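You operate a simulated robot arm through the tools that you are given. There is no shell and no other tool. Be economical: measure what you need, move in short steps, check, and stop when the job is done.

You are at the controls of a simulated robot arm. One attempt, no reset.

JOB
Set the dial gauge against the steel collar on the crank stand.
Fine: tighten the blue collar knob, crank half a turn so the arm points away from the edge, then move the gauge up till its pointer stands between 2 and 8.

It is judged by the outcome, as a careful person would: the job done as asked, and still so three seconds after it is handed in. It fails if anything else is knocked over, pushed out of place, dropped, spilled or broken.

ROBOT AND FRAMES
A 7-joint arm with a two-finger parallel gripper, fixed in place. Base frame: the origin is at the foot of the arm, x ahead of it, y to its left, z up; the work surface is at about z = 0. Lengths are in mm, angles in rad, forces in N, time in s.
With the tool pointing down near the work surface it reaches from about 220 to 580 mm from the base axis. Its first joint turns from -1.152 to 1.152 rad. Payload 2.5 kg.
The tool frame sits at the grasp point between the pads (the TCP): z along the fingers, y along the line on which they close. The tips reach 23 mm beyond it. The gripper opens to 94 mm. The fingers are 38 mm wide and 10 mm thick; the gripper's body (54 by 96 mm) begins 39 mm behind the TCP.
Orientation is that of the tool frame in the base frame, as [roll, pitch, yaw] about the fixed x, y, z axes, in that order (R = Rz(yaw) Ry(pitch) Rx(roll)). With the fingers straight down and closing along the base's y, the tool's x points along the base's -x, its y along +y and its z along -z.

CONTROLS
- The arm moves only by the tool jog_arm. Its argument "series" is a list of rows, each a list of 7 numbers: the shift along the tool's x, y, z in units of 50 mm (1.0 is 50 mm), then the turn, a rotation vector about the tool's x, y, z in units of 4 degrees (1.0 is 4 degrees), then the closure in counts, from 0 (fully open) to 255 (shut). In form: [[x, y, z, ax, ay, az, claw], ...]. A call has 1 to 20 rows; each row shifts and turns the commanded pose from where the row before left it, along the tool's axes as they then stand. A call with a number of a shift or a turn outside -1 to 1 is refused whole. A row lasts 0.2 s, in which the tool goes at most 50 mm and 0.15 rad; a call with a longer step from one row to the next is refused whole, and so is a gripper value outside its range. Where a pose cannot be reached the arm comes as near as it can. A force on the tool above 40 N (or 10 N above the force at the start of the call, whichever is more), or a blocked arm, ends the call early, and 0.2 s more pass. Each finger travels about 108 mm/s and halts on what it meets, pressing with about 24 N; the grip force reading is that of the motor and also rises with nothing between the fingers. The clock runs only during rows and for 0.2 s after the last one: add rows that do not move to give the fingers time. It gives the time, the measured TCP pose, the force on the tool (base axes), the opening and the grip force at its end, in the units of the frame above (readings bear some noise), and new pictures: "views" is both (left out), scene, wrist or none.
- Cameras (640 x 400 px; columns grow to the right, rows downward): "scene" is fixed at [118.4, -408.8, 535.6]; the picture's right is [0.83, -0.56, 0.00], its down [-0.37, -0.55, -0.75] and it looks along [0.42, 0.62, -0.66] (base axes); focal length 227 px, centre (320, 200). "wrist" rides on the gripper at [-39, 0, -44] in the tool frame; the picture's right is [0.00, -1.00, 0.00], its down [0.97, 0.00, -0.24] and it looks along [0.24, 0.00, 0.97] (tool axes); focal length 218 px, centre (320, 200). There is no depth. A picture from a camera that has moved, and an enlarged one, comes with that camera's place and axes in the base frame and with its lens.
- zoom(camera, box): a new picture of the part [left, top, right, bottom] of that camera's present view, enlarged. No time passes.
- job_done(): hands the job in; it is judged then, once.

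Work in short steps. Places have to be worked out from the pictures, the camera data and where the tool is seen: move nearer, look again, correct. Check each grasp and each placing, and mend what went wrong. You have 120 turns and 150 pictures in all, those below and enlarged ones among them. Open the gripper and draw the arm clear of the work before you hand the job in, unless the task says otherwise; then end with one line.

The tools are called after ">>>" by a JSON object that holds its "op" and its "data". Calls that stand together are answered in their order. jog_arm: Moves the arm, as the interface text tells. Its arguments: {"type":"object","properties":{"series":{"type":"array"},"views":{"type":"string","enum":["both","scene","wrist","none"]}},"required":["series"]} The other tools are called the same way: zoom (camera, box) takes an enlarged picture of a part of a camera's view; job_done () hands the job in.

At the start:

```text
time_s: 0.0
tool_pos: [426.5, -152.4, 377.7]
tcp_rot: [-3.141, 0.0, 3.141]
contact_force: [0.4, -0.4, 0.5]
grip_width: 93.8
grasp_force: 0.0
```

scene: 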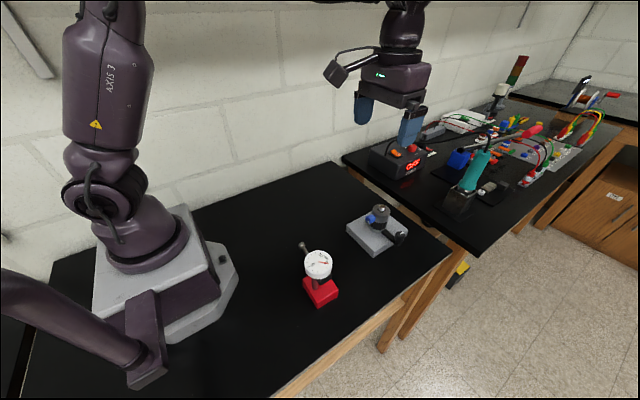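
wrist: 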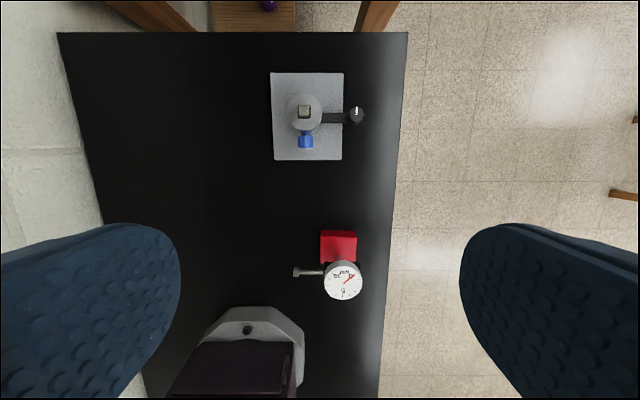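

I'll look closely at the crank stand and the gauge first.

>>> {"op": "zoom", "data": {"camera": "scene", "box": [280, 190, 430, 310]}}

>>> {"op": "zoom", "data": {"camera": "wrist", "box": [250, 60, 390, 170]}}

>>> {"op": "zoom", "data": {"camera": "wrist", "box": [270, 215, 390, 315]}}

```text
3.33 times, centred on (355, 250) of scene
camera zoom: at [118.4, -408.8, 535.6], right [0.83, -0.56, 0.0], down [-0.37, -0.55, -0.75], along [0.42, 0.62, -0.66], focal length 756 px, centre (203, 33)
```

zoom: 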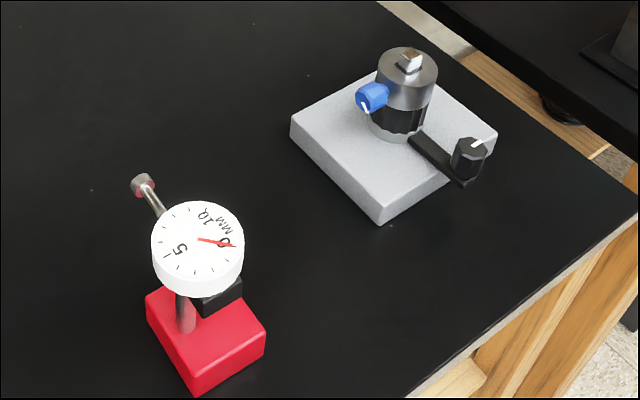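

```text
3.64 times, centred on (320, 115) of wrist
camera zoom: at [464.3, -150.4, 420.8], right [0.0, -1.0, 0.0], down [-0.97, 0.0, 0.24], along [-0.24, 0.0, -0.97], focal length 794 px, centre (320, 509)
```

zoom: 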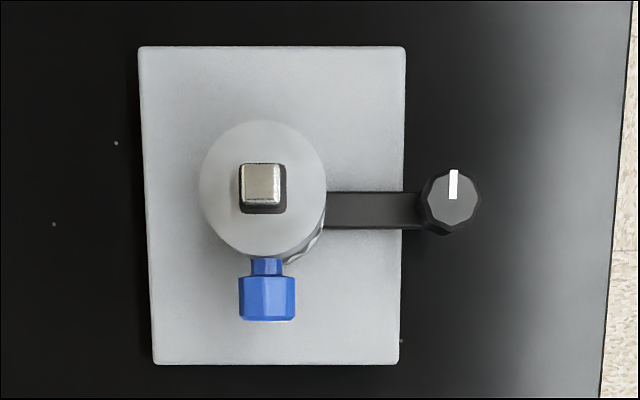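

```text
4.00 times, centred on (330, 265) of wrist
camera zoom: at [464.3, -150.4, 420.8], right [0.0, -1.0, 0.0], down [-0.97, 0.0, 0.24], along [-0.24, 0.0, -0.97], focal length 873 px, centre (280, -60)
```

zoom: 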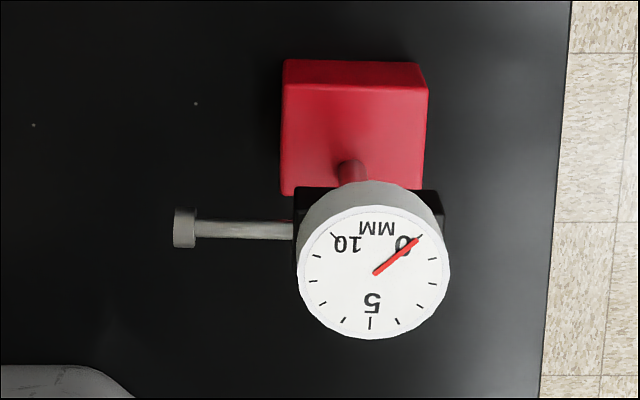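

The shaft sits at about (510,-130). The collar knob points at the robot, and the crank arm points at the near edge (-y). I'll move closer to measure heights.

>>> {"op": "jog_arm", "data": {"series": [[-0.3, 0.15, 0.65, 0, 0, 0, 0], [-0.1, 0.15, 0.65, 0, 0, 0, 0], [0, 0.15, 0.65, 0, 0, 0, 0], [0, 0, 0.6, 0, 0, 0, 0], [0, 0, 0, 0, 0, 0, 0]], "views": "wrist"}}

>>> {"op": "zoom", "data": {"camera": "scene", "box": [340, 195, 420, 260]}}

>>> {"op": "zoom", "data": {"camera": "scene", "box": [285, 230, 365, 310]}}

```text
time_s: 1.2
tool_pos: [446.1, -129.6, 247.1]
tcp_rot: [-3.141, -0.001, 3.142]
contact_force: [-0.6, -0.5, 0.1]
grip_width: 93.8
grasp_force: 0.1
camera wrist: at [484.3, -127.8, 292.3], right [0.0, -1.0, 0.0], down [-0.97, 0.0, 0.24], along [-0.24, 0.0, -0.97], focal length 218 px, centre (320, 200)
```

wrist: 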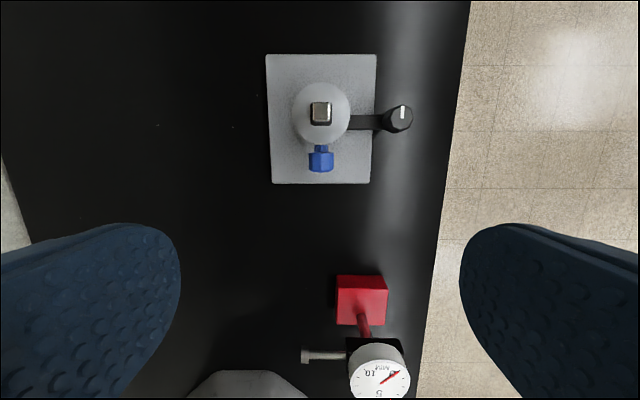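

```text
6.15 times, centred on (380, 228) of scene
camera zoom: at [118.4, -408.8, 535.6], right [0.83, -0.56, 0.0], down [-0.37, -0.55, -0.75], along [0.42, 0.62, -0.66], focal length 1395 px, centre (-49, 31)
```

zoom: 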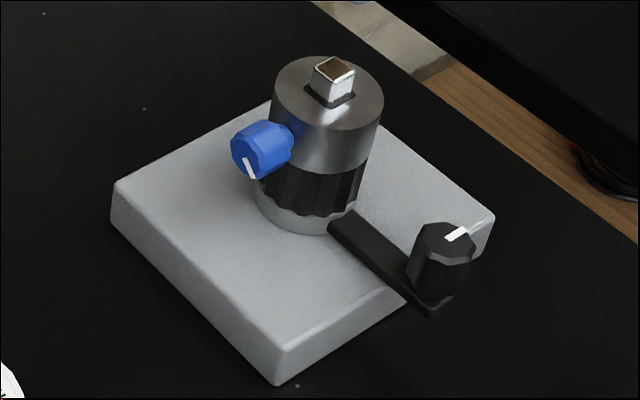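

```text
5.00 times, centred on (325, 270) of scene
camera zoom: at [118.4, -408.8, 535.6], right [0.83, -0.56, 0.0], down [-0.37, -0.55, -0.75], along [0.42, 0.62, -0.66], focal length 1133 px, centre (295, -150)
```

zoom: 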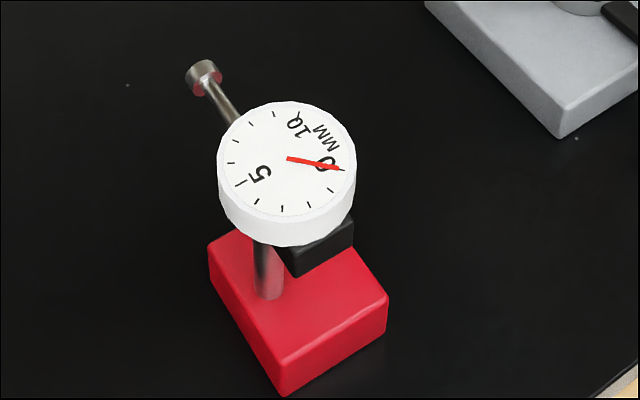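

The knob is about 22 mm across, centred near (471,-129,86), with its axis along x. I'll preshape the gripper and tilt it about x with the body towards +y, so I can then turn the knob clockwise as seen from the robot side.

>>> {"op": "jog_arm", "data": {"series": [[-0.38, 0.53, 0.4, 0, 0, 0, 146], [0, 0.53, 0.6, 0, 0, 0, 146], [0, 0, 0.6, 0, 0, 0, 146], [0, 0, 0.68, 0, 0, 0, 146], [0, 0, 0, 1, 0, 0, 146], [0, 0, 0, 1, 0, 0, 146], [0, 0, 0, 1, 0, 0, 146], [0, 0, 0, 1, 0, 0, 146], [0, 0, 0, 1, 0, 0, 146], [0, 0, 0, 1, 0, 0, 146], [0, 0, 0, 1, 0, 0, 146], [0, 0, 0, 1, 0, 0, 146], [0, 0, 0, 1, 0, 0, 146], [0, 0, 0, 1, 0, 0, 146], [0, 0, 0, 1, 0, 0, 146], [0, 0, 0, 1, 0, 0, 146], [0, 0, 0, 0, 0, 0, 146]]}}

```text
time_s: 4.8
tool_pos: [465.0, -76.0, 134.8]
tcp_rot: [-2.301, 0.0, 3.141]
contact_force: [-0.9, -0.1, -0.3]
grip_width: 40.1
grasp_force: 0.1
camera wrist: at [503.3, -41.7, 164.8], right [0.0, -0.67, 0.74], down [-0.97, 0.18, 0.16], along [-0.24, -0.72, -0.65], focal length 218 px, centre (320, 200)
```

scene: 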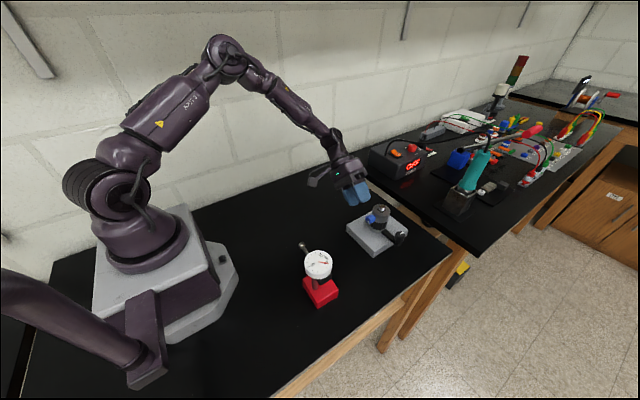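
wrist: 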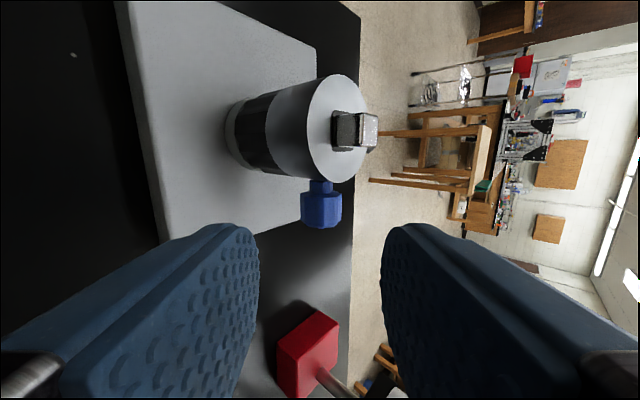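

The knob is centred between the fingers at about (471,-129,87). I'll advance 70 mm along the tool and close on it.

>>> {"op": "jog_arm", "data": {"series": [[0, 0, 0.4, 0, 0, 0, 146], [0, 0, 0.4, 0, 0, 0, 146], [0, 0, 0.4, 0, 0, 0, 146], [0, 0, 0.2, 0, 0, 0, 146], [0, 0, 0, 0, 0, 0, 146], [0, 0, 0, 0, 0, 0, 255], [0, 0, 0, 0, 0, 0, 255], [0, 0, 0, 0, 0, 0, 255]]}}

>>> {"op": "zoom", "data": {"camera": "scene", "box": [320, 160, 430, 260]}}

```text
time_s: 6.6
tool_pos: [464.1, -128.7, 86.4]
tcp_rot: [-2.305, 0.001, 3.141]
contact_force: [-0.1, 1.0, -0.4]
grip_width: 20.9
grasp_force: 23.8
camera wrist: at [503.5, -95.5, 117.6], right [0.0, -0.67, 0.74], down [-0.97, 0.18, 0.16], along [-0.24, -0.72, -0.65], focal length 218 px, centre (320, 200)
```

scene: 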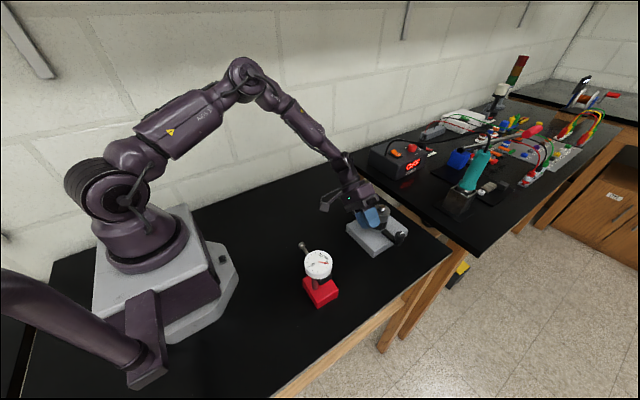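
wrist: 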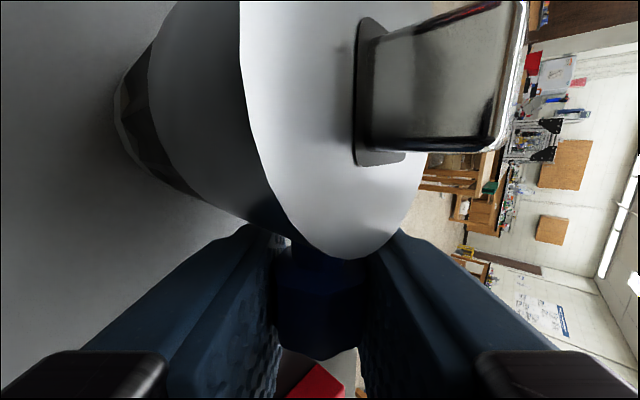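

```text
4.00 times, centred on (375, 210) of scene
camera zoom: at [118.4, -408.8, 535.6], right [0.83, -0.56, 0.0], down [-0.37, -0.55, -0.75], along [0.42, 0.62, -0.66], focal length 907 px, centre (100, 160)
```

zoom: 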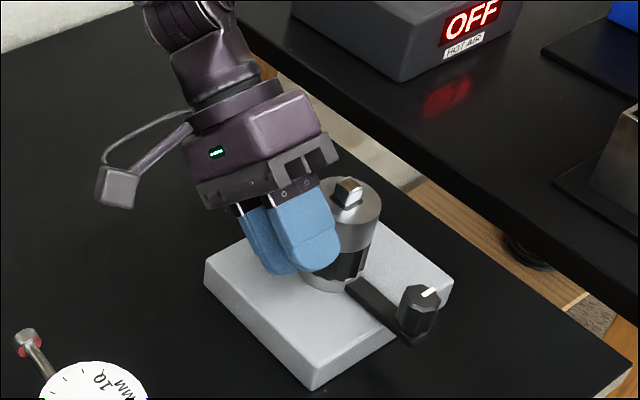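

The knob is gripped at 20.9 mm. Now I'll turn it clockwise as seen from the robot, which is a negative turn about the tool's x.

>>> {"op": "jog_arm", "data": {"series": [[0, 0, 0, -1, 0, 0, 255], [0, 0, 0, -1, 0, 0, 255], [0, 0, 0, -1, 0, 0, 255], [0, 0, 0, -1, 0, 0, 255], [0, 0, 0, -1, 0, 0, 255], [0, 0, 0, -1, 0, 0, 255], [0, 0, 0, -1, 0, 0, 255], [0, 0, 0, -1, 0, 0, 255], [0, 0, 0, -1, 0, 0, 255], [0, 0, 0, -1, 0, 0, 255], [0, 0, 0, -1, 0, 0, 255], [0, 0, 0, -1, 0, 0, 255]], "views": "none"}}

```text
time_s: 9.2
tool_pos: [464.6, -128.8, 87.7]
tcp_rot: [3.139, -0.002, 3.141]
contact_force: [-1.0, -2.4, 2.8]
grip_width: 20.5
grasp_force: 23.9
```

Force is still low, so I'll carry on turning.

>>> {"op": "jog_arm", "data": {"series": [[0, 0, 0, -1, 0, 0, 255], [0, 0, 0, -1, 0, 0, 255], [0, 0, 0, -1, 0, 0, 255], [0, 0, 0, -1, 0, 0, 255], [0, 0, 0, -1, 0, 0, 255], [0, 0, 0, -1, 0, 0, 255], [0, 0, 0, -1, 0, 0, 255], [0, 0, 0, -1, 0, 0, 255], [0, 0, 0, -1, 0, 0, 255], [0, 0, 0, -1, 0, 0, 255], [0, 0, 0, -1, 0, 0, 255], [0, 0, 0, -1, 0, 0, 255]]}}

>>> {"op": "zoom", "data": {"camera": "scene", "box": [320, 160, 430, 260]}}

```text
time_s: 11.8
tool_pos: [464.4, -128.8, 88.3]
tcp_rot: [2.303, 0.0, 3.14]
contact_force: [3.4, -10.1, -0.6]
grip_width: 21.1
grasp_force: 24.0
camera wrist: at [502.8, -159.4, 117.4], right [0.0, -0.67, -0.74], down [-0.97, -0.18, 0.16], along [-0.24, 0.72, -0.65], focal length 218 px, centre (320, 200)
```

scene: 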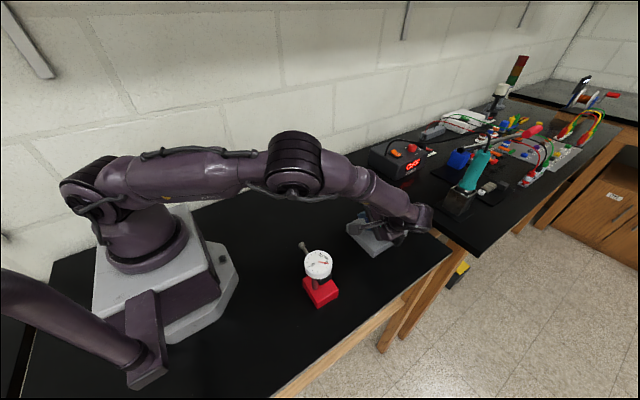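
wrist: 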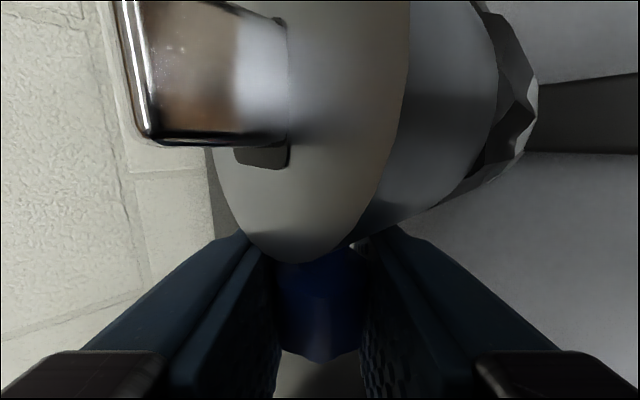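

```text
4.00 times, centred on (375, 210) of scene
camera zoom: at [118.4, -408.8, 535.6], right [0.83, -0.56, 0.0], down [-0.37, -0.55, -0.75], along [0.42, 0.62, -0.66], focal length 907 px, centre (100, 160)
```

zoom: 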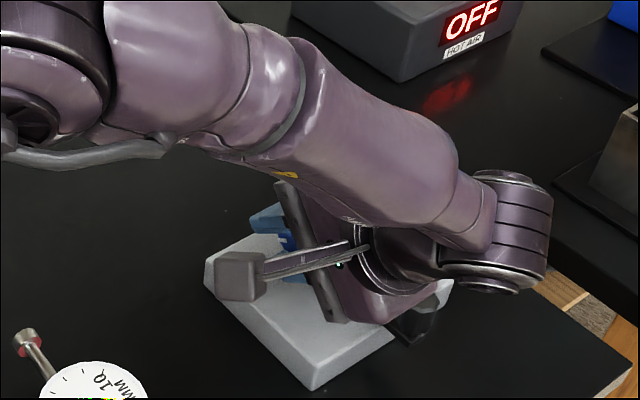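

Lateral force has risen to 10 N, which may mean the screw is tightening. I'll release and rotate back to vertical to see the knob's mark.

>>> {"op": "jog_arm", "data": {"series": [[0, 0, 0, 0, 0, 0, 146], [0, 0, 0, 0, 0, 0, 146], [0, 0, 0, 1, 0, 0, 146], [0, 0, 0, 1, 0, 0, 146], [0, 0, 0, 1, 0, 0, 146], [0, 0, 0, 1, 0, 0, 146], [0, 0, 0, 1, 0, 0, 146], [0, 0, 0, 1, 0, 0, 146], [0, 0, 0, 1, 0, 0, 146], [0, 0, 0, 1, 0, 0, 146], [0, 0, 0, 1, 0, 0, 146], [0, 0, 0, 1, 0, 0, 146], [0, 0, 0, 1, 0, 0, 146], [0, 0, 0, 1, 0, 0, 146]], "views": "wrist"}}

>>> {"op": "zoom", "data": {"camera": "scene", "box": [320, 160, 430, 260]}}

```text
time_s: 14.8
tool_pos: [463.7, -128.4, 89.7]
tcp_rot: [-3.139, -0.001, 3.14]
contact_force: [0.2, 0.5, -0.4]
grip_width: 40.0
grasp_force: 0.1
camera wrist: at [503.3, -127.3, 133.0], right [0.0, -1.0, 0.0], down [-0.97, 0.0, 0.24], along [-0.24, 0.0, -0.97], focal length 218 px, centre (320, 200)
```

wrist: 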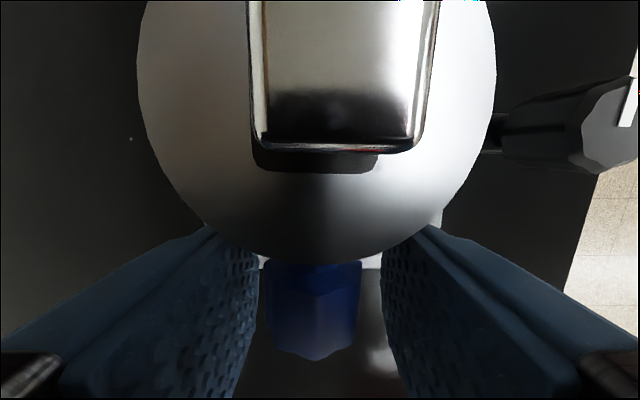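

```text
4.00 times, centred on (375, 210) of scene
camera zoom: at [118.3, -408.8, 535.6], right [0.83, -0.56, 0.0], down [-0.37, -0.55, -0.75], along [0.42, 0.62, -0.66], focal length 907 px, centre (100, 160)
```

zoom: 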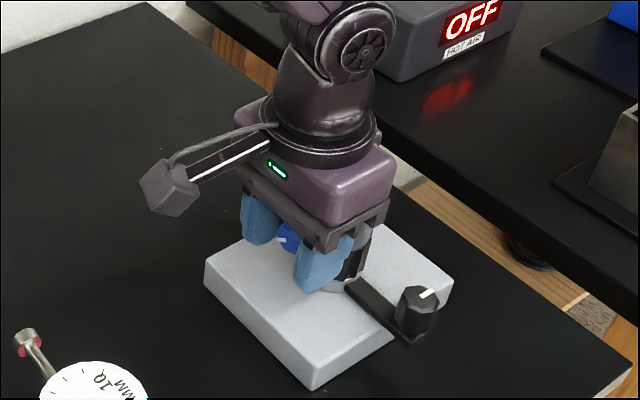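

The mark has moved from down to left, so the knob turned about 90° clockwise. I'll rotate back further, regrip and turn again to see if it stops.

>>> {"op": "jog_arm", "data": {"series": [[0, 0, 0, 1, 0, 0, 146], [0, 0, 0, 1, 0, 0, 146], [0, 0, 0, 1, 0, 0, 146], [0, 0, 0, 1, 0, 0, 146], [0, 0, 0, 1, 0, 0, 146], [0, 0, 0, 1, 0, 0, 146], [0, 0, 0, 1, 0, 0, 146], [0, 0, 0, 1, 0, 0, 146], [0, 0, 0, 1, 0, 0, 146], [0, 0, 0, 1, 0, 0, 146], [0, 0, 0, 1, 0, 0, 146], [0, 0, 0, 1, 0, 0, 146], [0, 0, 0, 0, 0, 0, 255], [0, 0, 0, 0, 0, 0, 255], [0, 0, 0, 0, 0, 0, 255]], "views": "none"}}

>>> {"op": "jog_arm", "data": {"series": [[0, 0, 0, -1, 0, 0, 255], [0, 0, 0, -1, 0, 0, 255], [0, 0, 0, -1, 0, 0, 255], [0, 0, 0, -1, 0, 0, 255], [0, 0, 0, -1, 0, 0, 255], [0, 0, 0, -1, 0, 0, 255], [0, 0, 0, -1, 0, 0, 255], [0, 0, 0, -1, 0, 0, 255], [0, 0, 0, -1, 0, 0, 255], [0, 0, 0, -1, 0, 0, 255], [0, 0, 0, -1, 0, 0, 255], [0, 0, 0, -1, 0, 0, 255]], "views": "none"}}

>>> {"op": "jog_arm", "data": {"series": [[0, 0, 0, -1, 0, 0, 255], [0, 0, 0, -1, 0, 0, 255], [0, 0, 0, -1, 0, 0, 255], [0, 0, 0, -1, 0, 0, 255], [0, 0, 0, -1, 0, 0, 255], [0, 0, 0, -1, 0, 0, 255], [0, 0, 0, -1, 0, 0, 255], [0, 0, 0, -1, 0, 0, 255], [0, 0, 0, -1, 0, 0, 255], [0, 0, 0, -1, 0, 0, 255], [0, 0, 0, -1, 0, 0, 255], [0, 0, 0, -1, 0, 0, 255]], "views": "none"}}

>>> {"op": "jog_arm", "data": {"series": [[0, 0, 0, 0, 0, 0, 146], [0, 0, 0, 0, 0, 0, 146], [0, 0, 0, 1, 0, 0, 146], [0, 0, 0, 1, 0, 0, 146], [0, 0, 0, 1, 0, 0, 146], [0, 0, 0, 1, 0, 0, 146], [0, 0, 0, 1, 0, 0, 146], [0, 0, 0, 1, 0, 0, 146], [0, 0, 0, 1, 0, 0, 146], [0, 0, 0, 1, 0, 0, 146], [0, 0, 0, 1, 0, 0, 146], [0, 0, 0, 1, 0, 0, 146], [0, 0, 0, 1, 0, 0, 146], [0, 0, 0, 1, 0, 0, 146]], "views": "wrist"}}

>>> {"op": "zoom", "data": {"camera": "scene", "box": [320, 160, 430, 260]}}

```text
time_s: 18.0
tool_pos: [464.4, -128.4, 87.5]
tcp_rot: [-2.304, 0.0, -3.14]
contact_force: [-0.1, -0.3, 0.8]
grip_width: 20.5
grasp_force: 24.1
```

```text
time_s: 20.6
tool_pos: [466.0, -129.3, 87.2]
tcp_rot: [3.141, 0.001, 3.14]
contact_force: [-1.3, -1.1, 5.4]
grip_width: 20.7
grasp_force: 23.8
```

```text
time_s: 23.2
tool_pos: [463.9, -129.4, 88.7]
tcp_rot: [2.303, 0.001, 3.141]
contact_force: [-0.2, -0.1, -3.2]
grip_width: 20.4
grasp_force: 24.2
```

```text
time_s: 26.2
tool_pos: [463.2, -128.6, 87.8]
tcp_rot: [-3.141, 0.001, 3.141]
contact_force: [-0.1, 0.1, -0.2]
grip_width: 40.0
grasp_force: 0.1
camera wrist: at [503.5, -127.8, 132.8], right [0.0, -1.0, 0.0], down [-0.97, 0.0, 0.24], along [-0.24, 0.0, -0.97], focal length 218 px, centre (320, 200)
```

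wrist: 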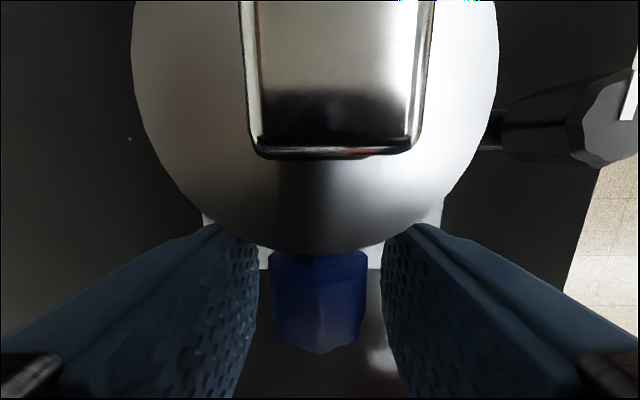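

```text
4.00 times, centred on (375, 210) of scene
camera zoom: at [118.3, -408.8, 535.6], right [0.83, -0.56, 0.0], down [-0.37, -0.55, -0.75], along [0.42, 0.62, -0.66], focal length 907 px, centre (100, 160)
```

zoom: 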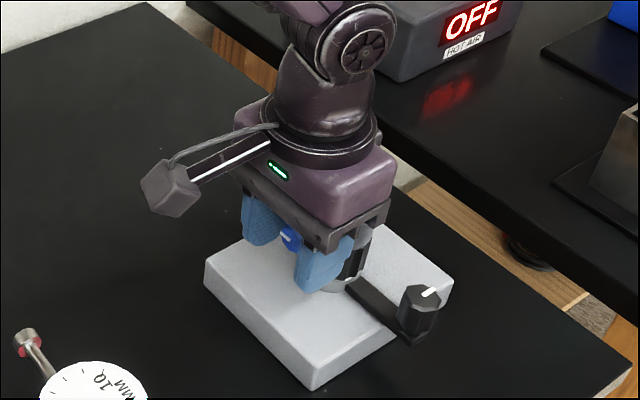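

>>> {"op": "zoom", "data": {"camera": "scene", "box": [370, 205, 410, 235]}}

```text
13.33 times, centred on (390, 220) of scene
camera zoom: at [118.3, -408.8, 535.6], right [0.83, -0.56, 0.0], down [-0.37, -0.55, -0.75], along [0.42, 0.62, -0.66], focal length 3022 px, centre (-613, -67)
```

zoom: 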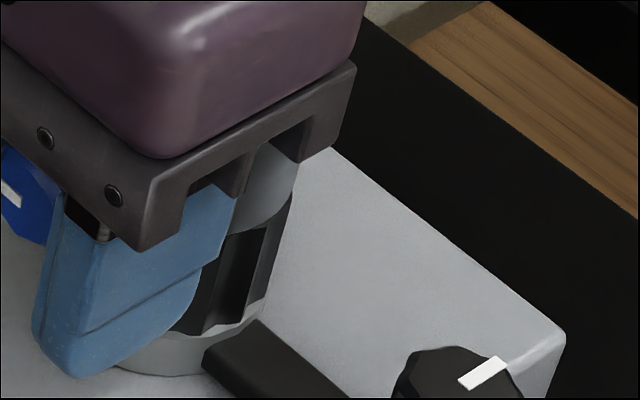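

>>> {"op": "zoom", "data": {"camera": "scene", "box": [372, 205, 402, 235]}}

>>> {"op": "zoom", "data": {"camera": "scene", "box": [350, 200, 400, 235]}}

```text
13.33 times, centred on (387, 220) of scene
camera zoom: at [118.3, -408.8, 535.6], right [0.83, -0.56, 0.0], down [-0.37, -0.55, -0.75], along [0.42, 0.62, -0.66], focal length 3022 px, centre (-573, -67)
```

zoom: 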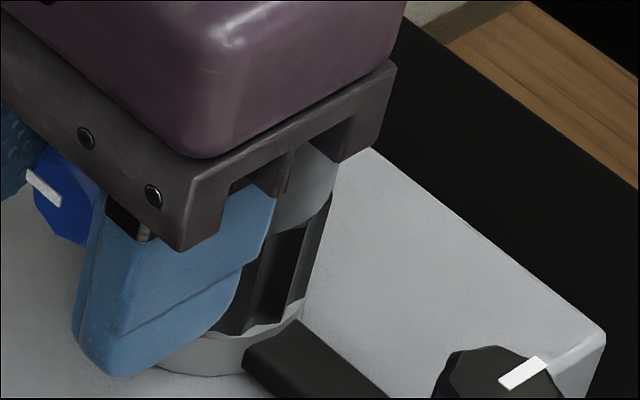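

```text
11.43 times, centred on (375, 218) of scene
camera zoom: at [118.3, -408.8, 535.6], right [0.83, -0.56, 0.0], down [-0.37, -0.55, -0.75], along [0.42, 0.62, -0.66], focal length 2590 px, centre (-309, 0)
```

zoom: 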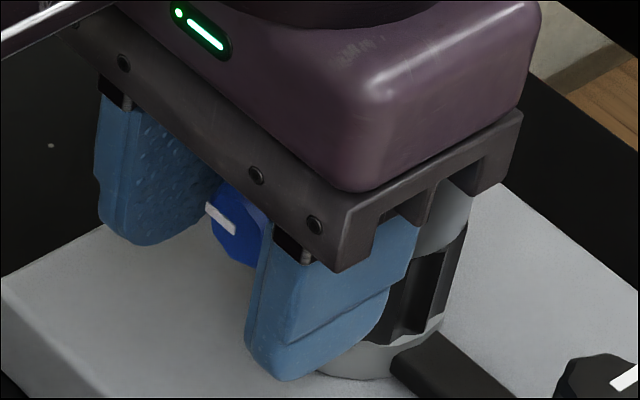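

The second turn moved the mark only about 30°, so the knob then slipped in the pads and seems to be at its stop. I'll do one confirming cycle.

>>> {"op": "jog_arm", "data": {"series": [[0, 0, 0, 1, 0, 0, 146], [0, 0, 0, 1, 0, 0, 146], [0, 0, 0, 1, 0, 0, 146], [0, 0, 0, 1, 0, 0, 146], [0, 0, 0, 1, 0, 0, 146], [0, 0, 0, 1, 0, 0, 146], [0, 0, 0, 1, 0, 0, 146], [0, 0, 0, 0, 0, 0, 255], [0, 0, 0, 0, 0, 0, 255], [0, 0, 0, 0, 0, 0, 255]], "views": "none"}}

>>> {"op": "jog_arm", "data": {"series": [[0, 0, 0, -1, 0, 0, 255], [0, 0, 0, -1, 0, 0, 255], [0, 0, 0, -1, 0, 0, 255], [0, 0, 0, -1, 0, 0, 255]], "views": "none"}}

>>> {"op": "jog_arm", "data": {"series": [[0, 0, 0, -1, 0, 0, 255], [0, 0, 0, -1, 0, 0, 255], [0, 0, 0, -1, 0, 0, 255], [0, 0, 0, -1, 0, 0, 255], [0, 0, 0, -1, 0, 0, 255], [0, 0, 0, -1, 0, 0, 255]], "views": "none"}}

>>> {"op": "jog_arm", "data": {"series": [[0, 0, 0, 0, 0, 0, 146], [0, 0, 0, 0, 0, 0, 146], [0, 0, 0, 1, 0, 0, 146], [0, 0, 0, 1, 0, 0, 146], [0, 0, 0, 1, 0, 0, 146], [0, 0, -1, 0, 0, 0, 146], [0, 0, -1, 0, 0, 0, 146], [0, 0, -0.6, 0, 0, 0, 146], [0, 0, 0, 0, 0, 0, 146]], "views": "wrist"}}

>>> {"op": "zoom", "data": {"camera": "scene", "box": [340, 195, 420, 260]}}

```text
time_s: 28.4
tool_pos: [465.4, -128.2, 90.3]
tcp_rot: [-2.653, -0.001, -3.142]
contact_force: [-0.7, -0.7, 1.3]
grip_width: 20.9
grasp_force: 24.2
```

```text
time_s: 29.4
tool_pos: [466.3, -128.8, 88.7]
tcp_rot: [-2.931, -0.002, 3.141]
contact_force: [-2.2, -4.5, 3.3]
grip_width: 20.4
grasp_force: 24.1
```

```text
time_s: 30.8
tool_pos: [463.5, -128.8, 86.7]
tcp_rot: [2.93, -0.004, 3.141]
contact_force: [0.3, -7.3, -0.6]
grip_width: 21.3
grasp_force: 23.9
```

```text
time_s: 32.8
tool_pos: [463.2, -122.8, 222.5]
tcp_rot: [-3.14, 0.0, -3.141]
contact_force: [0.3, -0.4, 0.5]
grip_width: 40.2
grasp_force: 0.0
camera wrist: at [501.6, -121.4, 266.9], right [0.0, -1.0, 0.0], down [-0.97, 0.0, 0.24], along [-0.24, 0.0, -0.97], focal length 218 px, centre (320, 200)
```

wrist: 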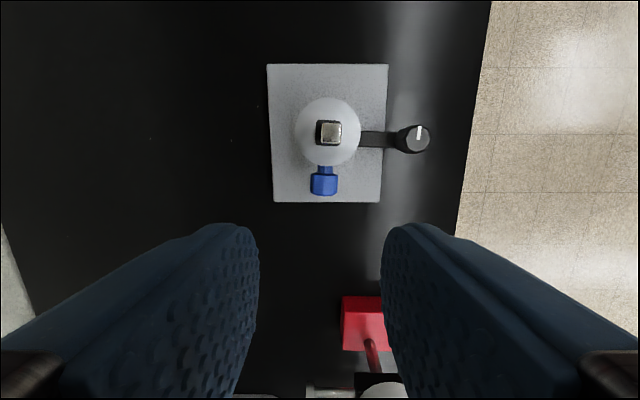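

```text
6.15 times, centred on (380, 228) of scene
camera zoom: at [118.3, -408.8, 535.6], right [0.83, -0.56, 0.0], down [-0.37, -0.55, -0.75], along [0.42, 0.62, -0.66], focal length 1395 px, centre (-49, 31)
```

zoom: 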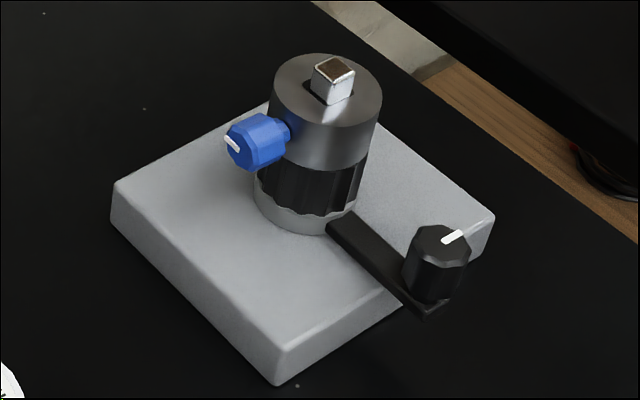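

The mark hasn't moved further, so the knob is tight. Now the crank: the handle top is at about (511,-203,67), and I'll hover above it.

>>> {"op": "jog_arm", "data": {"series": [[-0.48, -0.8, 0, 0, 0, 0, 92], [-0.48, -0.8, 0, 0, 0, 0, 92], [0, 0, 0.7, 0, 0, 0, 92], [0, 0, 0.7, 0, 0, 0, 92], [0, 0, 0.6, 0, 0, 0, 92], [0, 0, 0, 0, 0, 0, 92]]}}

>>> {"op": "zoom", "data": {"camera": "scene", "box": [340, 160, 440, 260]}}

```text
time_s: 34.2
tool_pos: [514.2, -205.3, 116.7]
tcp_rot: [-3.141, 0.0, 3.14]
contact_force: [0.1, -0.2, -0.3]
grip_width: 60.0
grasp_force: 0.0
camera wrist: at [552.5, -204.9, 162.3], right [0.0, -1.0, 0.0], down [-0.97, 0.0, 0.24], along [-0.24, 0.0, -0.97], focal length 218 px, centre (320, 200)
```

scene: 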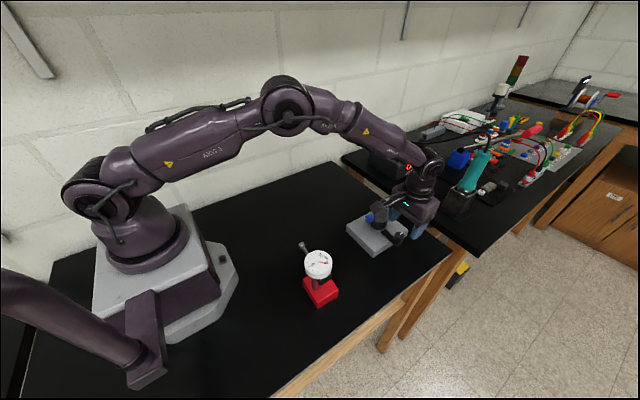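
wrist: 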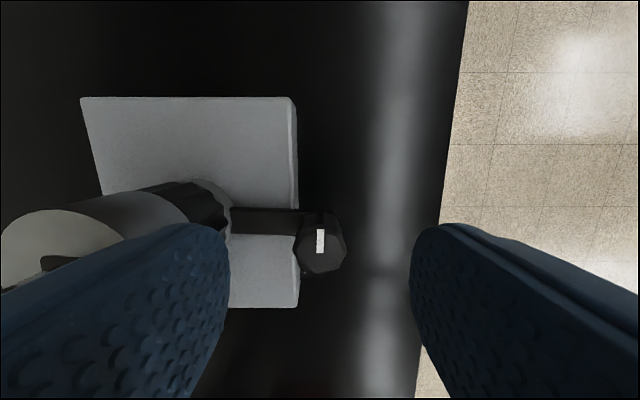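

```text
4.00 times, centred on (390, 210) of scene
camera zoom: at [118.4, -408.8, 535.6], right [0.83, -0.56, 0.0], down [-0.37, -0.55, -0.75], along [0.42, 0.62, -0.66], focal length 907 px, centre (40, 160)
```

zoom: 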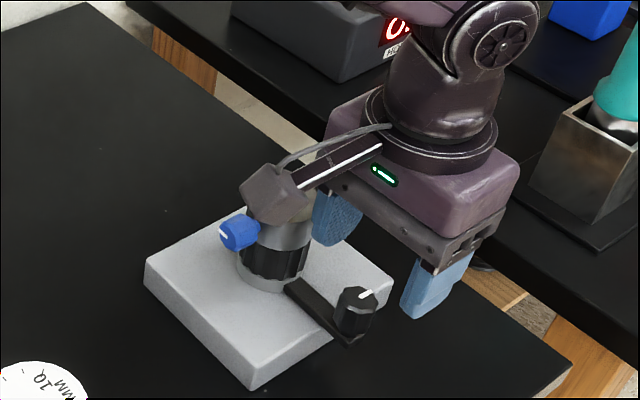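

The handle lies between the fingers at about (509,-205). I'll descend to z≈69, with the tips above the crank arm, and grip.

>>> {"op": "jog_arm", "data": {"series": [[0.08, 0, 0.35, 0, 0, 0, 92], [0, 0, 0.3, 0, 0, 0, 92], [0, 0, 0.3, 0, 0, 0, 92], [0, 0, 0, 0, 0, 0, 255], [0, 0, 0, 0, 0, 0, 255], [0, 0, 0, 0, 0, 0, 255]]}}

```text
time_s: 35.6
tool_pos: [508.2, -206.5, 68.7]
tcp_rot: [-3.139, -0.001, 3.139]
contact_force: [-0.3, -4.8, -2.3]
grip_width: 23.9
grasp_force: 45.3
camera wrist: at [546.5, -204.8, 114.3], right [0.0, -1.0, 0.0], down [-0.97, 0.0, 0.24], along [-0.24, 0.0, -0.97], focal length 218 px, centre (320, 200)
```

scene: 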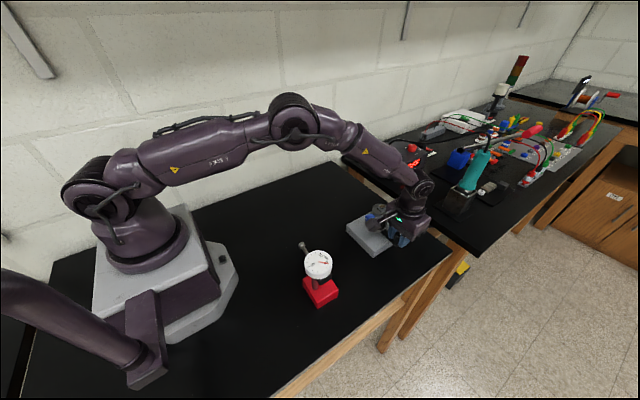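
wrist: 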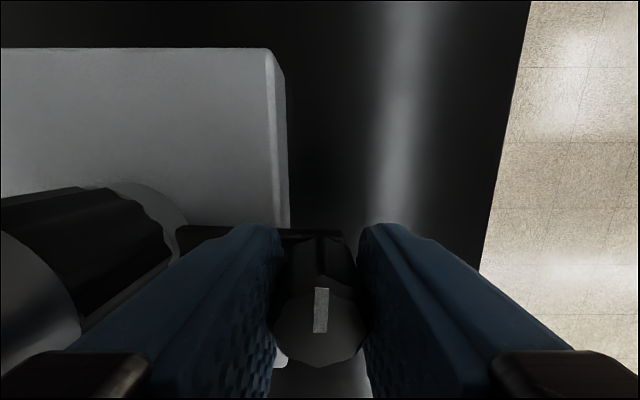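

The handle is gripped at 23.9 mm. I'll start the arc about the shaft at (510,-130), radius 75, going through the robot side, with 30° first as a test.

>>> {"op": "jog_arm", "data": {"series": [[0.26, 0.022, 0, 0, 0, 0, 255], [0.254, 0.068, 0, 0, 0, 0, 255], [0.236, 0.11, 0, 0, 0, 0, 255], [0, 0, 0, 0, 0, 0, 255]]}}

>>> {"op": "zoom", "data": {"camera": "scene", "box": [340, 180, 440, 260]}}

```text
time_s: 36.6
tool_pos: [470.1, -196.2, 70.5]
tcp_rot: [-3.141, 0.001, 3.139]
contact_force: [1.4, -5.5, 3.0]
grip_width: 23.7
grasp_force: 44.7
camera wrist: at [509.4, -196.1, 114.3], right [0.0, -1.0, 0.0], down [-0.97, 0.0, 0.24], along [-0.24, 0.0, -0.97], focal length 218 px, centre (320, 200)
```

scene: 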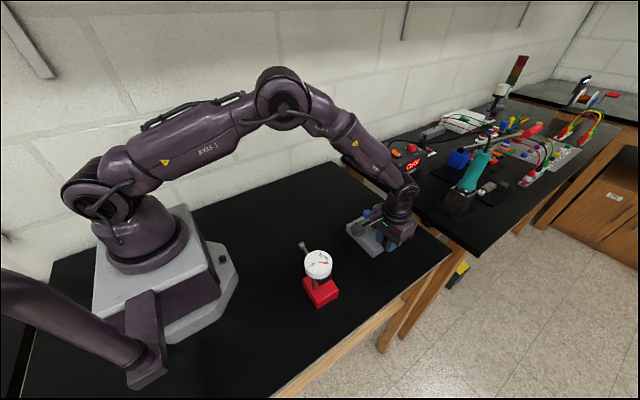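
wrist: 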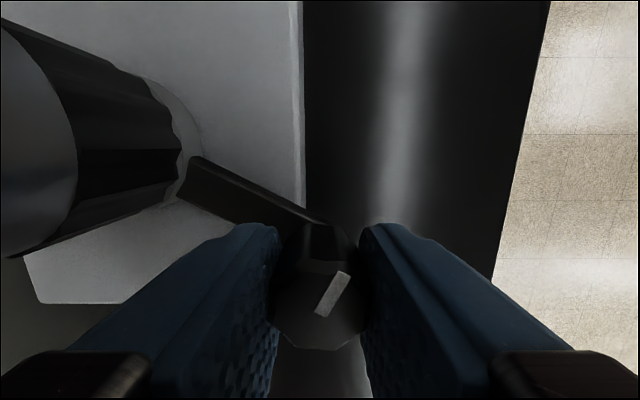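

```text
5.00 times, centred on (390, 220) of scene
camera zoom: at [118.3, -408.8, 535.6], right [0.83, -0.56, 0.0], down [-0.37, -0.55, -0.75], along [0.42, 0.62, -0.66], focal length 1133 px, centre (-30, 100)
```

zoom: 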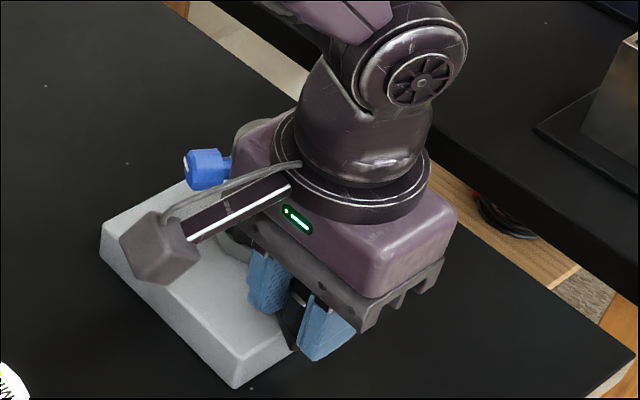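

The crank, collar and knob turn together. I'll continue round to 90° and on to about 120°.

>>> {"op": "jog_arm", "data": {"series": [[0.214, 0.15, 0, 0, 0, 0, 255], [0.186, 0.186, 0, 0, 0, 0, 255], [0.15, 0.214, 0, 0, 0, 0, 255], [0.11, 0.236, 0, 0, 0, 0, 255], [0.068, 0.254, 0, 0, 0, 0, 255], [0.022, 0.26, 0, 0, 0, 0, 255], [-0.022, 0.26, 0, 0, 0, 0, 255], [-0.068, 0.254, 0, 0, 0, 0, 255], [-0.11, 0.236, 0, 0, 0, 0, 255], [0, 0, 0, 0, 0, 0, 255]]}}

```text
time_s: 38.8
tool_pos: [444.3, -96.0, 69.7]
tcp_rot: [-3.141, -0.002, 3.141]
contact_force: [-4.4, -2.9, -8.8]
grip_width: 23.5
grasp_force: 45.0
camera wrist: at [482.9, -94.1, 114.3], right [0.0, -1.0, 0.0], down [-0.97, 0.0, 0.24], along [-0.24, 0.0, -0.97], focal length 218 px, centre (320, 200)
```

scene: 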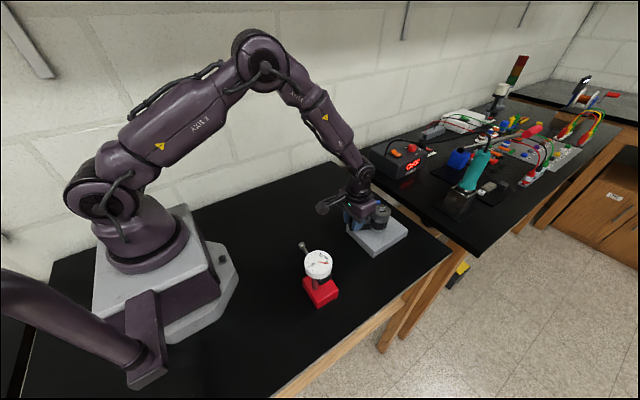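
wrist: 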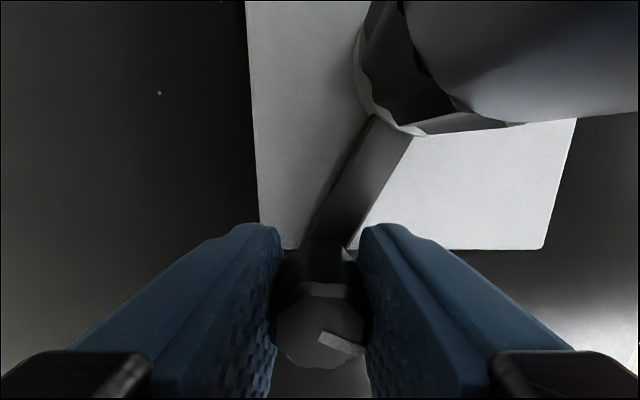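

On track, so I'll finish the remaining 60°.

>>> {"op": "jog_arm", "data": {"series": [[-0.15, 0.214, 0, 0, 0, 0, 255], [-0.186, 0.186, 0, 0, 0, 0, 255], [-0.214, 0.15, 0, 0, 0, 0, 255], [-0.236, 0.11, 0, 0, 0, 0, 255], [-0.254, 0.068, 0, 0, 0, 0, 255], [-0.26, 0.022, 0, 0, 0, 0, 255], [0, 0, 0, 0, 0, 0, 255]]}}

```text
time_s: 40.4
tool_pos: [510.0, -53.9, 69.7]
tcp_rot: [3.139, 0.002, -3.14]
contact_force: [-6.2, 10.4, 17.4]
grip_width: 23.5
grasp_force: 45.3
camera wrist: at [548.7, -53.8, 115.3], right [0.0, -1.0, 0.0], down [-0.97, 0.0, 0.24], along [-0.24, 0.0, -0.97], focal length 218 px, centre (320, 200)
```

scene: 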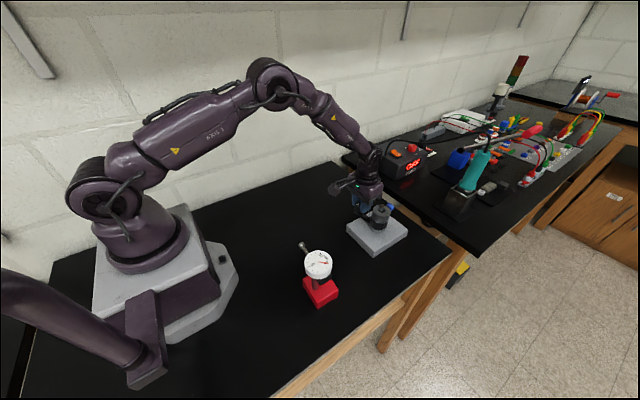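
wrist: 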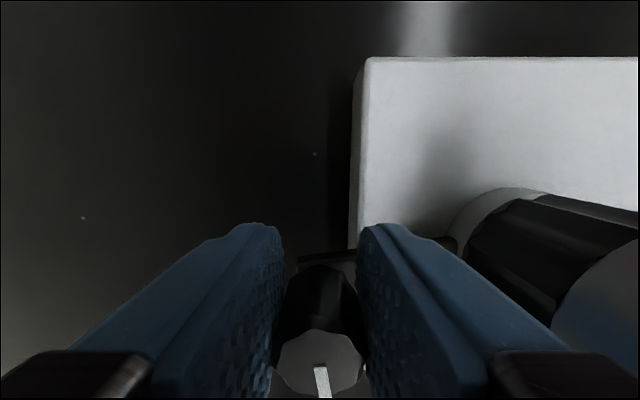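

The handle lags by a few degrees in the pads. I'll nudge further in +x, then check.

>>> {"op": "jog_arm", "data": {"series": [[-0.1, 0, 0, 0, 0, 0, 255], [-0.08, 0, 0, 0, 0, 0, 255], [0, 0, 0, 0, 0, 0, 255], [0, 0, 0, 0, 0, 0, 92], [0, 0, 0, 0, 0, 0, 92], [0, 0, -0.5, 0, 0, 0, 92], [0, 0, -1, 0, 0, 0, 92], [0, 0, -1, 0, 0, 0, 92], [0, 0, 0, 0, 0, 0, 92]]}}

>>> {"op": "zoom", "data": {"camera": "scene", "box": [340, 180, 420, 260]}}

```text
time_s: 42.4
tool_pos: [514.9, -59.6, 195.0]
tcp_rot: [-3.139, 0.001, 3.141]
contact_force: [0.7, -0.7, -0.3]
grip_width: 60.2
grasp_force: 0.1
camera wrist: at [552.8, -58.4, 239.9], right [0.0, -1.0, 0.0], down [-0.97, 0.0, 0.24], along [-0.24, 0.0, -0.97], focal length 218 px, centre (320, 200)
```

scene: 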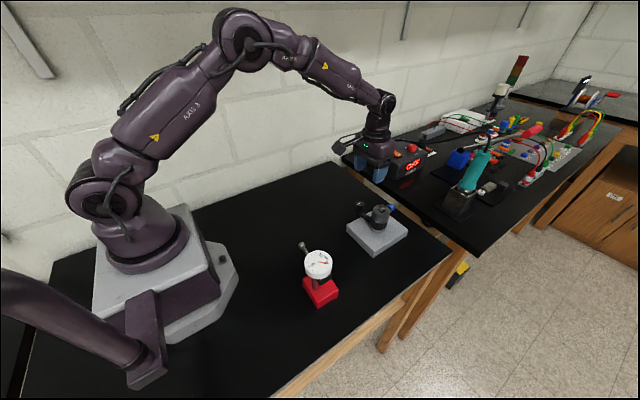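
wrist: 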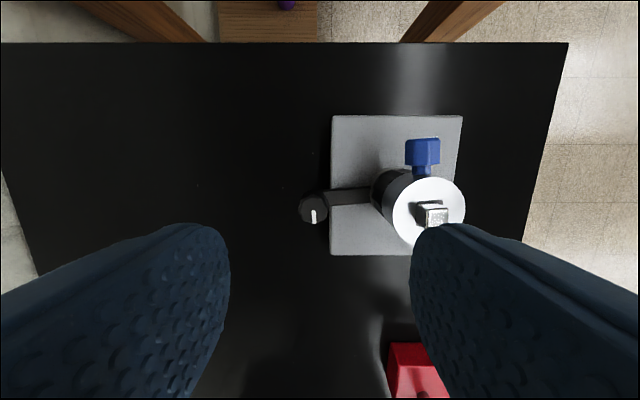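

```text
5.00 times, centred on (380, 220) of scene
camera zoom: at [118.3, -408.8, 535.6], right [0.83, -0.56, 0.0], down [-0.37, -0.55, -0.75], along [0.42, 0.62, -0.66], focal length 1133 px, centre (20, 100)
```

zoom: 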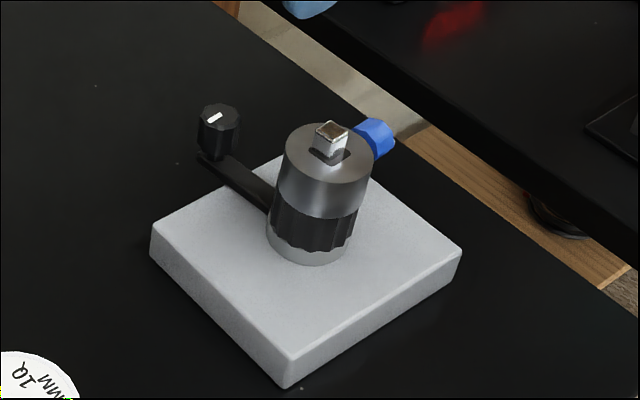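

The arm now points away from the edge, but at about 174°. I'll regrip centred on the handle and make the last small correction.

>>> {"op": "jog_arm", "data": {"series": [[0.24, 0.11, 0.5, 0, 0, 0, 92], [0, 0, 0.8, 0, 0, 0, 92], [0, 0, 0.6, 0, 0, 0, 92], [0, 0, 0.6, 0, 0, 0, 92], [0, 0, 0, 0, 0, 0, 255], [0, 0, 0, 0, 0, 0, 255], [0, 0, 0, 0, 0, 0, 255], [-0.09, 0, 0, 0, 0, 0, 255], [-0.09, 0, 0, 0, 0, 0, 255], [0, 0, 0, 0, 0, 0, 255], [0, 0, 0, 0, 0, 0, 92], [0, 0, 0, 0, 0, 0, 92], [0, 0, -0.5, 0, 0, 0, 92], [0, 0, -1, 0, 0, 0, 92], [0, 0, -1, 0, 0, 0, 92], [0, 0, 0, 0, 0, 0, 92]], "views": "wrist"}}

```text
time_s: 45.8
tool_pos: [517.1, -55.1, 197.5]
tcp_rot: [3.141, 0.0, 3.141]
contact_force: [0.3, -0.5, 0.2]
grip_width: 60.1
grasp_force: 0.1
camera wrist: at [554.7, -53.1, 242.3], right [0.0, -1.0, 0.0], down [-0.97, 0.0, 0.24], along [-0.24, 0.0, -0.97], focal length 218 px, centre (320, 200)
```

wrist: 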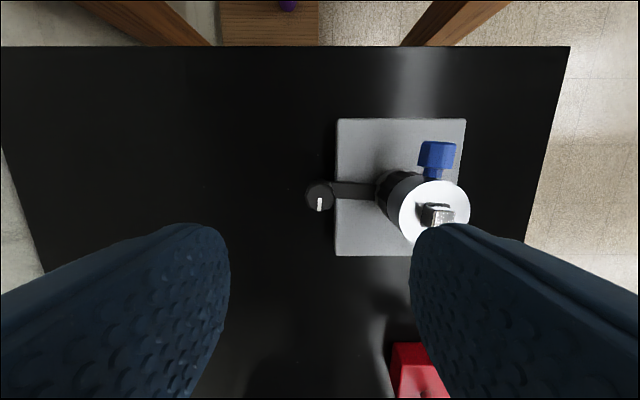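

The crank is at half a turn within a few degrees. Now I'll fly to the gauge and yaw the tool 90° so the fingers close along x.

>>> {"op": "jog_arm", "data": {"series": [[0.6, -0.3, -0.5, 0, 0, 0, 0], [0.8, -0.5, -0.5, 0, 0, 0, 0], [0.8, -0.6, 0, 0, 0, 0, 0], [0.8, -0.6, 0, 0, 0, 0, 0], [0.8, -0.6, 0, 0, 0, 0, 0], [0, 0, 0, 0, 0, 1, 0], [0, 0, 0, 0, 0, 1, 0], [0, 0, 0, 0, 0, 1, 0], [0, 0, 0, 0, 0, 1, 0], [0, 0, 0, 0, 0, 1, 0], [0, 0, 0, 0, 0, 1, 0], [0, 0, 0, 0, 0, 1, 0], [0, 0, 0, 0, 0, 1, 0], [0, 0, 0, 0, 0, 1, 0], [0, 0, 0, 0, 0, 1, 0], [0, 0, 0, 0, 0, 1, 0], [0, 0, 0, 0, 0, 1, 0]], "views": "none"}}

>>> {"op": "jog_arm", "data": {"series": [[0, 0, 0, 0, 0, 1, 0], [0, 0, 0, 0, 0, 1, 0], [0, 0, 0, 0, 0, 1, 0], [0, 0, 0, 0, 0, 1, 0], [0, 0, 0, 0, 0, 1, 0], [0, 0, 0, 0, 0, 1, 0], [0, 0, 0, 0, 0, 1, 0], [0, 0, 0, 0, 0, 1, 0], [0, 0, 0, 0, 0, 1, 0], [0, 0, 0, 0, 0, 1, 0], [0, 0, 0, 0, 0, 0.5, 0], [0, 0, 0, 0, 0, 0, 0]]}}

```text
refused: row 2 steps farther than a row can; nothing moved
```

```text
time_s: 48.4
tool_pos: [515.8, -52.5, 195.4]
tcp_rot: [3.141, -0.001, 2.407]
contact_force: [0.6, 0.3, -0.2]
grip_width: 94.1
grasp_force: 0.1
camera wrist: at [543.9, -78.0, 239.8], right [-0.67, -0.74, 0.0], down [-0.72, 0.65, 0.24], along [-0.18, 0.16, -0.97], focal length 218 px, centre (320, 200)
```

scene: 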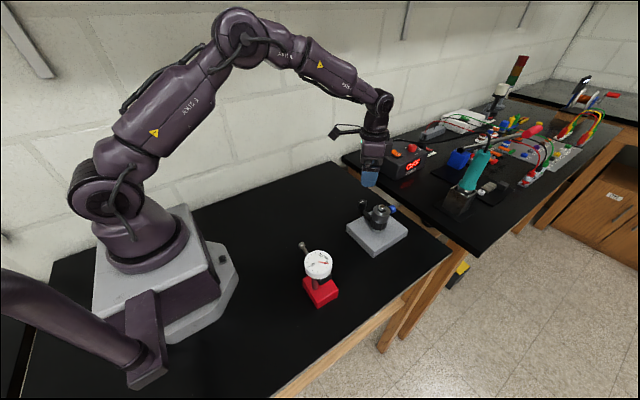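
wrist: 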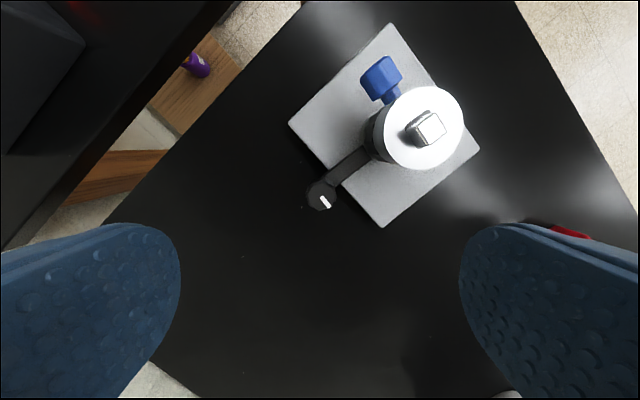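

Only the rotation part ran. I'll finish the yaw, then translate toward the gauge.

>>> {"op": "jog_arm", "data": {"series": [[0, 0, -0.4, 0, 0, 1, 0], [0, 0, -0.4, 0, 0, 1, 0], [0, 0, -0.4, 0, 0, 1, 0], [0, 0, 0, 0, 0, 1, 0], [0, 0, 0, 0, 0, 1, 0], [0, 0, 0, 0, 0, 1, 0], [0, 0, 0, 0, 0, 1, 0], [0, 0, 0, 0, 0, 1, 0], [0, 0, 0, 0, 0, 1, 0], [0, 0, 0, 0, 0, 1, 0], [0, 0, 0, 0, 0, 1, 0], [0, 0, 0, 0, 0, 1, 0], [-0.39, -0.72, 0, 0, 0, 0, 0], [-0.39, -0.72, 0, 0, 0, 0, 0], [-0.39, -0.72, 0, 0, 0, 0, 0], [-0.39, -0.72, 0, 0, 0, 0, 0], [-0.39, -0.72, 0, 0, 0, 0, 0], [-0.39, -0.72, 0, 0, 0, 0, 0], [0, 0, 0, 0, 0, 0, 0]]}}

```text
time_s: 52.4
tool_pos: [296.2, -169.2, 256.3]
tcp_rot: [3.141, 0.0, 1.571]
contact_force: [0.4, 0.2, 0.5]
grip_width: 93.8
grasp_force: 0.0
camera wrist: at [296.0, -207.1, 299.3], right [-1.0, 0.0, 0.0], down [0.0, 0.97, 0.24], along [0.0, 0.24, -0.97], focal length 218 px, centre (320, 200)
```

scene: 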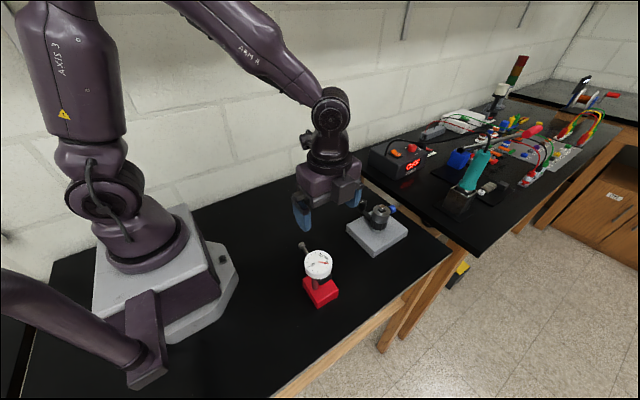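
wrist: 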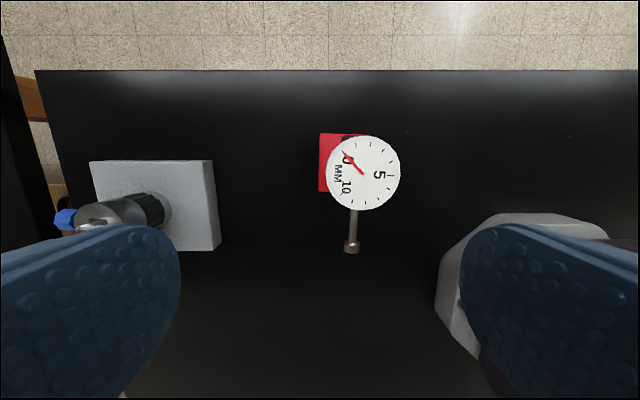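

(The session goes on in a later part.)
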